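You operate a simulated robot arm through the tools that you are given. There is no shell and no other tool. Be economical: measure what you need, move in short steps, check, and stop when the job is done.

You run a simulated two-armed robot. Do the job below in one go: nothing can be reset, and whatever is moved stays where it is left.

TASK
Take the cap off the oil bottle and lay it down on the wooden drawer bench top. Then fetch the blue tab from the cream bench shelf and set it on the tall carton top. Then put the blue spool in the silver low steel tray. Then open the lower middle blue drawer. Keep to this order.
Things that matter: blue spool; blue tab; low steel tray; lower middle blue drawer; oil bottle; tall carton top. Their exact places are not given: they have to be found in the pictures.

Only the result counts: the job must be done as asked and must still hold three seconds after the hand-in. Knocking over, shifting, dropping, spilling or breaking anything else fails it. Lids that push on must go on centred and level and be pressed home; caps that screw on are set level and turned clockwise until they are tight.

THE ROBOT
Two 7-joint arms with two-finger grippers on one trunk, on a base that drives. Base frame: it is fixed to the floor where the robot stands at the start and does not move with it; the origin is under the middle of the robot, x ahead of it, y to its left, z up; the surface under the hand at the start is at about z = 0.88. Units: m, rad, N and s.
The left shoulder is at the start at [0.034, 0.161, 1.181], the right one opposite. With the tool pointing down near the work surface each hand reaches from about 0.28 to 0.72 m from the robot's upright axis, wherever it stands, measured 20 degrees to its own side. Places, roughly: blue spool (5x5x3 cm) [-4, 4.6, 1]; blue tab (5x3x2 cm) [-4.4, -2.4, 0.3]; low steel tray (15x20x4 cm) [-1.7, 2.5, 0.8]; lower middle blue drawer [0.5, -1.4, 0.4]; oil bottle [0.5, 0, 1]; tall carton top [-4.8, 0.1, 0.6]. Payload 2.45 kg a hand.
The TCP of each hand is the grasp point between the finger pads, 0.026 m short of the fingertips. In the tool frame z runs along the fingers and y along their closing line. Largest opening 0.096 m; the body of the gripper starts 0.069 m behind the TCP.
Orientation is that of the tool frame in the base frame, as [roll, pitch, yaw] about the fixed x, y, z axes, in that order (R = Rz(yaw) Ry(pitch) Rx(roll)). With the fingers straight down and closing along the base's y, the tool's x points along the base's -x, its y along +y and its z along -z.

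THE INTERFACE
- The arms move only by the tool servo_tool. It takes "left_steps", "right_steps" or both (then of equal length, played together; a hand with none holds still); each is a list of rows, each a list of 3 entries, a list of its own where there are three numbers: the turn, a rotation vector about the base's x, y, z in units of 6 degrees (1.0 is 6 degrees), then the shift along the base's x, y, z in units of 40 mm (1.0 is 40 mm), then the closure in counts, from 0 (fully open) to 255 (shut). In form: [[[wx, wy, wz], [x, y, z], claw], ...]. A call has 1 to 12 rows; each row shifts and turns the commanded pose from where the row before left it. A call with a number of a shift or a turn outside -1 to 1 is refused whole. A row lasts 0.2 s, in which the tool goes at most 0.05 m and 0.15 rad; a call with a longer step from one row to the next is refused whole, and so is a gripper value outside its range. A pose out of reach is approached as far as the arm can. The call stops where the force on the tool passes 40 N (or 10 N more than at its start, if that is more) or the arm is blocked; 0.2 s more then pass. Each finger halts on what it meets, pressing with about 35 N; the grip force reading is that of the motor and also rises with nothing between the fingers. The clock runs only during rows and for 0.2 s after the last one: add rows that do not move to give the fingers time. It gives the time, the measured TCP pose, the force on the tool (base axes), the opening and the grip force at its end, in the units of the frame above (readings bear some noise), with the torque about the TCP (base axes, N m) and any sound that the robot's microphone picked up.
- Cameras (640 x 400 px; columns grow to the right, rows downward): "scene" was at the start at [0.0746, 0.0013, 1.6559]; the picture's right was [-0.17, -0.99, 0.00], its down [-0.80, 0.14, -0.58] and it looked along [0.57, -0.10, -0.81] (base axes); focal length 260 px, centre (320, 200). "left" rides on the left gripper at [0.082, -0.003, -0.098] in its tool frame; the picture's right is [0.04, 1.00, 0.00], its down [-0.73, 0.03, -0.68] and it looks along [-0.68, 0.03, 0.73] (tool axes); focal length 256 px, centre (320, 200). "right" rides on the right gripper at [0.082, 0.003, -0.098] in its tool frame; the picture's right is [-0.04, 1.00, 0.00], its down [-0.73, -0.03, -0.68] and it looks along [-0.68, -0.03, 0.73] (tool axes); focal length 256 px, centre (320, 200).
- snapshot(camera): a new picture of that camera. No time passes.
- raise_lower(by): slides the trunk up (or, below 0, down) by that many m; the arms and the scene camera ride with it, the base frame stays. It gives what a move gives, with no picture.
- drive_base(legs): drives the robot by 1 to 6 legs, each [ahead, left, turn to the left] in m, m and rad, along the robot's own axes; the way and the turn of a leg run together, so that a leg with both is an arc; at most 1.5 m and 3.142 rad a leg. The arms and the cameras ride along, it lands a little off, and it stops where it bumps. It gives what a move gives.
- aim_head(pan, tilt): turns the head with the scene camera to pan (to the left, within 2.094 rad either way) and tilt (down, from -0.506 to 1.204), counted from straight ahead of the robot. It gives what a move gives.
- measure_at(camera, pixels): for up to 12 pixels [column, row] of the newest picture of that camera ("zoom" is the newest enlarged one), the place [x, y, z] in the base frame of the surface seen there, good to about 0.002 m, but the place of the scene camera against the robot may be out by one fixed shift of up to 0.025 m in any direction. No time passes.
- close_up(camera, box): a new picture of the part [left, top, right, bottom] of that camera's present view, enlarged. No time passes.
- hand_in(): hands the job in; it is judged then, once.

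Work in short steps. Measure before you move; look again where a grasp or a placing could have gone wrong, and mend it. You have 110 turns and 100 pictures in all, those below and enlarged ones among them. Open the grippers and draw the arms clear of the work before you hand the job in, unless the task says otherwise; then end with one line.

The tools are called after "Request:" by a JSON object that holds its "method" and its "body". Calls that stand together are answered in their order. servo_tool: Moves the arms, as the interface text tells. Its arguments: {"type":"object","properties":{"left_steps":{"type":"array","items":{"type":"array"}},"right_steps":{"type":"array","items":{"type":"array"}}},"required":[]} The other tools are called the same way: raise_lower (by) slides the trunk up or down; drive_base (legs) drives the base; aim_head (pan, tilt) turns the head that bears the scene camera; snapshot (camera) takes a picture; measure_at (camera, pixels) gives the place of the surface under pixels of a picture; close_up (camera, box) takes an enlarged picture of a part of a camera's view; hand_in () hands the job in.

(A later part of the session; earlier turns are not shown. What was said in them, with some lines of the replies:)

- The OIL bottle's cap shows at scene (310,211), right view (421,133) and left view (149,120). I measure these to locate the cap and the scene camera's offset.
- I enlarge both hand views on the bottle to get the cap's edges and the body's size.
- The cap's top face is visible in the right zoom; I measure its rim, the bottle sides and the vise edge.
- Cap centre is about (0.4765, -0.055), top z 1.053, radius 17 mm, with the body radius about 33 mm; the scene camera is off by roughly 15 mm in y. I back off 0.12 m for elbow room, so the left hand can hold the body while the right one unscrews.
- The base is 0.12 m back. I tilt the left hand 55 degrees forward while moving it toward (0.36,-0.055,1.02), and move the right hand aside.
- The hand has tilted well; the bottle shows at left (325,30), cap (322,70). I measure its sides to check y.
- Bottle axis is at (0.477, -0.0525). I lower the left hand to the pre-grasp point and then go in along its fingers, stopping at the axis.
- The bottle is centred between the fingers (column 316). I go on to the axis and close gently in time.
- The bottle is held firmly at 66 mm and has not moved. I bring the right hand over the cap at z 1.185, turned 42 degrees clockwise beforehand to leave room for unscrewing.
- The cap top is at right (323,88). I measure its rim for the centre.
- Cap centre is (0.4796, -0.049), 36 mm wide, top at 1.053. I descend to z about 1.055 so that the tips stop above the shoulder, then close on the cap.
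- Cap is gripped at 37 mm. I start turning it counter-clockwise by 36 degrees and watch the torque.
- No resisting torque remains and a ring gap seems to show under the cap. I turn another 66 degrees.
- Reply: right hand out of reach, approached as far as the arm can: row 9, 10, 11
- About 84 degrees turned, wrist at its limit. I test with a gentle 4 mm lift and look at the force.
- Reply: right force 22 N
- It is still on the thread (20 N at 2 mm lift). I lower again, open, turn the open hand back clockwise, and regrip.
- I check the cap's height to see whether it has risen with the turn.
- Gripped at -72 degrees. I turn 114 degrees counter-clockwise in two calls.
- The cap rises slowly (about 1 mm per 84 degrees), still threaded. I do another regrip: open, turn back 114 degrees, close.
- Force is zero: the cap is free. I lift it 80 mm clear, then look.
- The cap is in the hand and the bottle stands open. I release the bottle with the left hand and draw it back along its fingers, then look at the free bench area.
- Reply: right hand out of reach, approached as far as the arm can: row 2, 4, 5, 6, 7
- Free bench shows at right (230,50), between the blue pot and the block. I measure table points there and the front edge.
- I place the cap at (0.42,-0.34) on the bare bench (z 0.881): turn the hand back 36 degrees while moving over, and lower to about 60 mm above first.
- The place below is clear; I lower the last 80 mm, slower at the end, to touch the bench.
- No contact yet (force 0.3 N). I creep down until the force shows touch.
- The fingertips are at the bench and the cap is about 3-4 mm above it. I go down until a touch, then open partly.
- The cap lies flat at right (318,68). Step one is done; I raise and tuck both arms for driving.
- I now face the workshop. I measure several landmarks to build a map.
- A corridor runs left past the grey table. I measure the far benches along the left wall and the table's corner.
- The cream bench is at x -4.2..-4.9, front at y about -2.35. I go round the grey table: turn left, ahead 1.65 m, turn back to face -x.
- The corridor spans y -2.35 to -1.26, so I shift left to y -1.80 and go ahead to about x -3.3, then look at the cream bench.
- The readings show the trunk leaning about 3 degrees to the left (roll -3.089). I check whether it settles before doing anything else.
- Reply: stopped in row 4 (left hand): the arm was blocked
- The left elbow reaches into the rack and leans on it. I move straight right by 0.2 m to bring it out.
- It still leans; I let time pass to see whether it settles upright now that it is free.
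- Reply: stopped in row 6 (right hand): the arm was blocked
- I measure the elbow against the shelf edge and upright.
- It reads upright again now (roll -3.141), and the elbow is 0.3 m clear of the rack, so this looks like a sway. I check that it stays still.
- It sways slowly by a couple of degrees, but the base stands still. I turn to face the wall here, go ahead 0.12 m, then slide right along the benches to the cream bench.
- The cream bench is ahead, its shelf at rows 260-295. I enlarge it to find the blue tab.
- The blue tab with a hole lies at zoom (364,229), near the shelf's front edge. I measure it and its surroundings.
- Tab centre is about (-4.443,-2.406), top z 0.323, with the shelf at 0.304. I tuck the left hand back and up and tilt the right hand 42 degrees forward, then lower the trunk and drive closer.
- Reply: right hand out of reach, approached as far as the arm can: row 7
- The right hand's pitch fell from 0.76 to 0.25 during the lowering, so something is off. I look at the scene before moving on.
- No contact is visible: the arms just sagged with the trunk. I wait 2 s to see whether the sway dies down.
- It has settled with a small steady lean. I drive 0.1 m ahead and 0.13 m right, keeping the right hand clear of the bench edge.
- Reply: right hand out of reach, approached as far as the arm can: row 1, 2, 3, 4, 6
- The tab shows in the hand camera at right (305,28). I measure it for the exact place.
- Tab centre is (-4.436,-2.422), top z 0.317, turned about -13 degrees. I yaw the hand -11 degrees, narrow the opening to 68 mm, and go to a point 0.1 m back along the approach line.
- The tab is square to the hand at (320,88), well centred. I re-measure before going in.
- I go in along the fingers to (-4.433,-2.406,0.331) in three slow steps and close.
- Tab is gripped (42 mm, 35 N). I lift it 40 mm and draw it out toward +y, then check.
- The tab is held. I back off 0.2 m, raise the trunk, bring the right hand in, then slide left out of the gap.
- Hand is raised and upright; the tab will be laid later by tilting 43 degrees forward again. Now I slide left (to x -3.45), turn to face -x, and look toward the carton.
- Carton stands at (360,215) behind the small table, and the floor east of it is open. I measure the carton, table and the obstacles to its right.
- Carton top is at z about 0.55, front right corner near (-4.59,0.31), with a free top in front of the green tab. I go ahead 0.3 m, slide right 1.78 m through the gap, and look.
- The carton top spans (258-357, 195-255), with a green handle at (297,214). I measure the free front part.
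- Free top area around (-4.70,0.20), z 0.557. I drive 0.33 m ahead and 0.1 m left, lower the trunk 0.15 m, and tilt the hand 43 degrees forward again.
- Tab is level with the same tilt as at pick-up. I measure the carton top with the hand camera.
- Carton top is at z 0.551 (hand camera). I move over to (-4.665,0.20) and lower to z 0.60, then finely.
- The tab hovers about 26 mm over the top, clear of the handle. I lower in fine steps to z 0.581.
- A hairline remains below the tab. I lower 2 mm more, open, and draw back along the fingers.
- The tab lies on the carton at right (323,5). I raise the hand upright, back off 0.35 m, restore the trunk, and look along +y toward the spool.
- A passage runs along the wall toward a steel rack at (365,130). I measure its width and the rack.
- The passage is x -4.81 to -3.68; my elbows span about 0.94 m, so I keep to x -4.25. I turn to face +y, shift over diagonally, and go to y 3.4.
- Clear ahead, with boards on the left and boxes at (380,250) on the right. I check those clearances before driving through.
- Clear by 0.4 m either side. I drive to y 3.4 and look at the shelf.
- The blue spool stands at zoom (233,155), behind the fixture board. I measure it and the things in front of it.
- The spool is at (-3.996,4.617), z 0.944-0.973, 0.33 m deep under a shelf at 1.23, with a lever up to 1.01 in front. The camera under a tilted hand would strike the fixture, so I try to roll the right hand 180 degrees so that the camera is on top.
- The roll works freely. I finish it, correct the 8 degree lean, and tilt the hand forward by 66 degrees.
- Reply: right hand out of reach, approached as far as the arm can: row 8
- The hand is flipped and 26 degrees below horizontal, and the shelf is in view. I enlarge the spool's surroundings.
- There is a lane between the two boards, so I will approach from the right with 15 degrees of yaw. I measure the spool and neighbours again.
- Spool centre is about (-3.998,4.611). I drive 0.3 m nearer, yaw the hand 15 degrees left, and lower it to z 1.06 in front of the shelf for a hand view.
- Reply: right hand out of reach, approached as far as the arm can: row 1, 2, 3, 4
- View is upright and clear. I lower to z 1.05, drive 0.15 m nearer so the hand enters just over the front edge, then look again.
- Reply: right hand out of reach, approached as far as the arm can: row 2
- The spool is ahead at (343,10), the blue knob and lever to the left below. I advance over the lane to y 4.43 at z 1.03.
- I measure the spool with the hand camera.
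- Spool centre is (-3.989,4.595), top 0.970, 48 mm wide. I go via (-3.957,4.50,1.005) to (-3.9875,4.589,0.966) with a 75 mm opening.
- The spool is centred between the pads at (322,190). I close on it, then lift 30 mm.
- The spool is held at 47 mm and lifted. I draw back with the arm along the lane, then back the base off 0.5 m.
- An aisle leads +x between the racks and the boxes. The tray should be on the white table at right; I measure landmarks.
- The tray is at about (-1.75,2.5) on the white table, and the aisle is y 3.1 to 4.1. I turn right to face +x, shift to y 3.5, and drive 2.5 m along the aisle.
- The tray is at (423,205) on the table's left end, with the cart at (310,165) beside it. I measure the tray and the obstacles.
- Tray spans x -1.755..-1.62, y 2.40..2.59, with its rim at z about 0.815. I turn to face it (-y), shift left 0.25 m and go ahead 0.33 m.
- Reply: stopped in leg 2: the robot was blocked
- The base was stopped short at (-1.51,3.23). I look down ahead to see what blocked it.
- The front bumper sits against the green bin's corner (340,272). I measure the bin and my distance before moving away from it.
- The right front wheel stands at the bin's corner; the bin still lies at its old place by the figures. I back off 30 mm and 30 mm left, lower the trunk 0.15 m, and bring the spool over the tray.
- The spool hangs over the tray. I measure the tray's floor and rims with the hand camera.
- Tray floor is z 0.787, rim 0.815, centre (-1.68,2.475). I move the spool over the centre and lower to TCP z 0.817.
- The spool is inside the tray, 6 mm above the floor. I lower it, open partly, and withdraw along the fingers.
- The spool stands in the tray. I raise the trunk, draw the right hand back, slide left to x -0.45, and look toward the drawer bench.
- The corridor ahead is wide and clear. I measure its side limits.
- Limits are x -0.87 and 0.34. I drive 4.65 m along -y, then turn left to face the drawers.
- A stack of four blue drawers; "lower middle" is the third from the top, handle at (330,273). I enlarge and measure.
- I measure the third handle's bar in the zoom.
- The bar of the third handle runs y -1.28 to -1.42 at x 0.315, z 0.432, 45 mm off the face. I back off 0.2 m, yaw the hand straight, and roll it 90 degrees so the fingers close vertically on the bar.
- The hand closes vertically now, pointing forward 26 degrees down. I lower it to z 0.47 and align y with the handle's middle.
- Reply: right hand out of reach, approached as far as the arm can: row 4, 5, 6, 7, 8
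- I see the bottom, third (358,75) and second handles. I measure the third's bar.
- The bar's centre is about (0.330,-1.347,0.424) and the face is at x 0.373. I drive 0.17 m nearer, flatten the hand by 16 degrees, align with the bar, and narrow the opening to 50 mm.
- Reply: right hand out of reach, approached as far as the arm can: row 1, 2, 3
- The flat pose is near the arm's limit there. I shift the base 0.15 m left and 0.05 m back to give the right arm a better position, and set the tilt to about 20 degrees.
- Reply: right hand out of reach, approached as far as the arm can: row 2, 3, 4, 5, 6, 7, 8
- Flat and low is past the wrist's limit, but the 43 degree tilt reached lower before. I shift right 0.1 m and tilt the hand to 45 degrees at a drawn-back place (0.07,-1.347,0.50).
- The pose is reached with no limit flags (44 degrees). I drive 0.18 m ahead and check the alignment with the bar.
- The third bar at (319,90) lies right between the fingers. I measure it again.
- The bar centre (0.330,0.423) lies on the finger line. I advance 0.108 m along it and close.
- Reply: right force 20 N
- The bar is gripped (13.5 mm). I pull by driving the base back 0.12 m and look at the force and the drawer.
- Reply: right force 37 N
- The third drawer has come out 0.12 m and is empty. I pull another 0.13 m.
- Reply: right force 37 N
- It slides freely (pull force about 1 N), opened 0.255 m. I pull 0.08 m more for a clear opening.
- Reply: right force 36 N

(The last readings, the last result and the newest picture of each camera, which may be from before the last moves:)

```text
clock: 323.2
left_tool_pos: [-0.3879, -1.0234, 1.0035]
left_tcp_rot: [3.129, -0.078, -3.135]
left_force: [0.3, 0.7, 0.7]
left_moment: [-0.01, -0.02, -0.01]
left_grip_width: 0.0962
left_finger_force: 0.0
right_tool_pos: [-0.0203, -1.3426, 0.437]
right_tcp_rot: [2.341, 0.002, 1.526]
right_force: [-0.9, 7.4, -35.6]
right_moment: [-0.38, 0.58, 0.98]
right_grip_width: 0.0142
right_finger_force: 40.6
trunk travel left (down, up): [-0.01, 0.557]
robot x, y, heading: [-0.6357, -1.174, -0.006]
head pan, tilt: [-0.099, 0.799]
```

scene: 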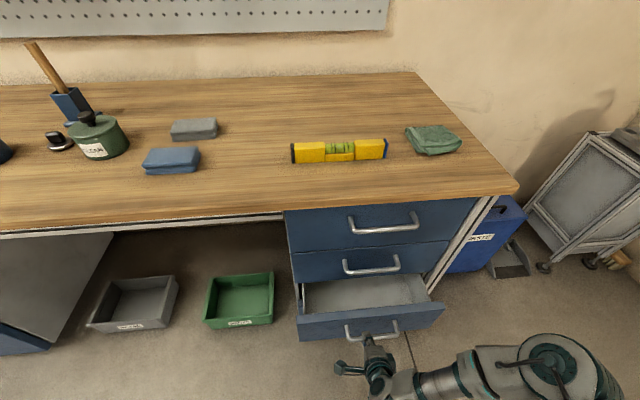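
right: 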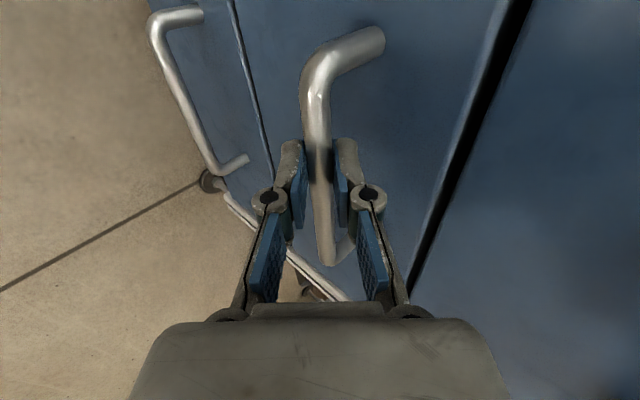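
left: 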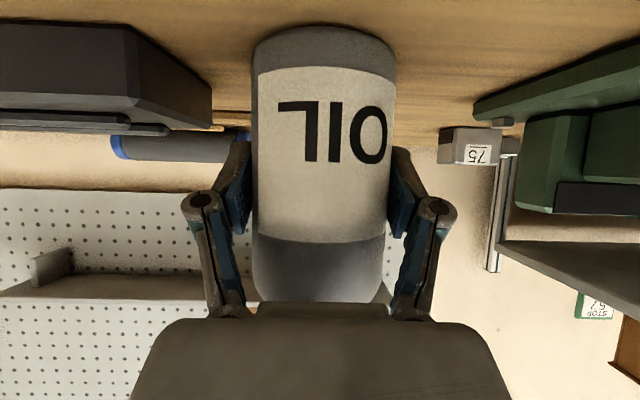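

The drawer is out 0.34 m. I open the fingers and withdraw back along their line.

Request:
{"method": "servo_tool", "body": {"right_steps": [[[0, 0, 0], [0, 0, 0], 190], [[0, 0, 0], [0, 0, 0], 130], [[0, 0, 0], [0, 0, 0], 110], [[0, 0, 0], [0, 0, 0], 110], [[0, 0, 0], [-0.4, 0, 0.38], 110], [[0, 0, 0], [-0.6, 0, 0.58], 110], [[0, 0, 0], [-0.4, 0, 0.7], 110]]}}

Request:
{"method": "drive_base", "body": {"legs": [[-0.3, 0, 0]]}}

Request:
{"method": "snapshot", "body": {"camera": "scene"}}

```text
clock: 324.8
left_tool_pos: [-0.3943, -1.0235, 1.0047]
left_tcp_rot: [3.128, -0.079, -3.133]
left_force: [-0.9, -0.5, -0.1]
left_moment: [0.0, 0.0, 0.01]
left_grip_width: 0.0961
left_finger_force: 0.1
right_tool_pos: [-0.0802, -1.3423, 0.5093]
right_tcp_rot: [2.33, 0.002, 1.524]
right_force: [0.6, 0.8, -0.1]
right_moment: [-0.01, 0.0, 0.01]
right_grip_width: 0.0547
right_finger_force: 0.0
trunk travel left (down, up): [-0.01, 0.557]
robot x, y, heading: [-0.631, -1.1726, 0.001]
head pan, tilt: [-0.099, 0.799]
```

```text
clock: 326.9
left_tool_pos: [-0.6975, -1.0198, 1.0045]
left_tcp_rot: [3.129, -0.079, -3.134]
left_force: [-0.6, -0.4, 0.0]
left_moment: [0.0, -0.01, 0.0]
left_grip_width: 0.096
left_finger_force: 0.1
right_tool_pos: [-0.3806, -1.3408, 0.5112]
right_tcp_rot: [2.329, 0.002, 1.525]
right_force: [0.9, -0.2, -0.1]
right_moment: [0.0, 0.01, 0.02]
right_grip_width: 0.0546
right_finger_force: 0.2
trunk travel left (down, up): [-0.01, 0.557]
robot x, y, heading: [-0.9405, -1.1752, -0.004]
head pan, tilt: [-0.099, 0.799]
```

```text
8 pictures are left
5 turns are left
```

scene: 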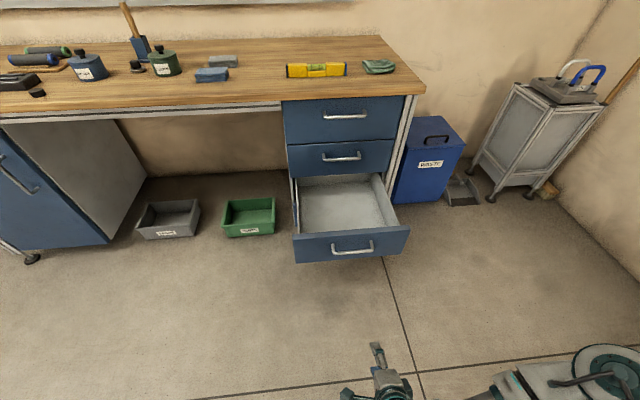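

The third drawer stands wide open, the cap lies on the bench at (37,92), and both hands are open and clear. I hand in.

Request:
{"method": "hand_in", "body": {}}

```text
The job is handed in.
```

I did all four steps in the order asked and handed the job in: the oil cap lies on the wooden bench, the blue tab is on the carton, the blue spool is in the steel tray, and the lower middle drawer is open about 0.34 m. On the way to the tray the base bumped the green bin on the floor; it looked unmoved, but I couldn't rule out a small shift.
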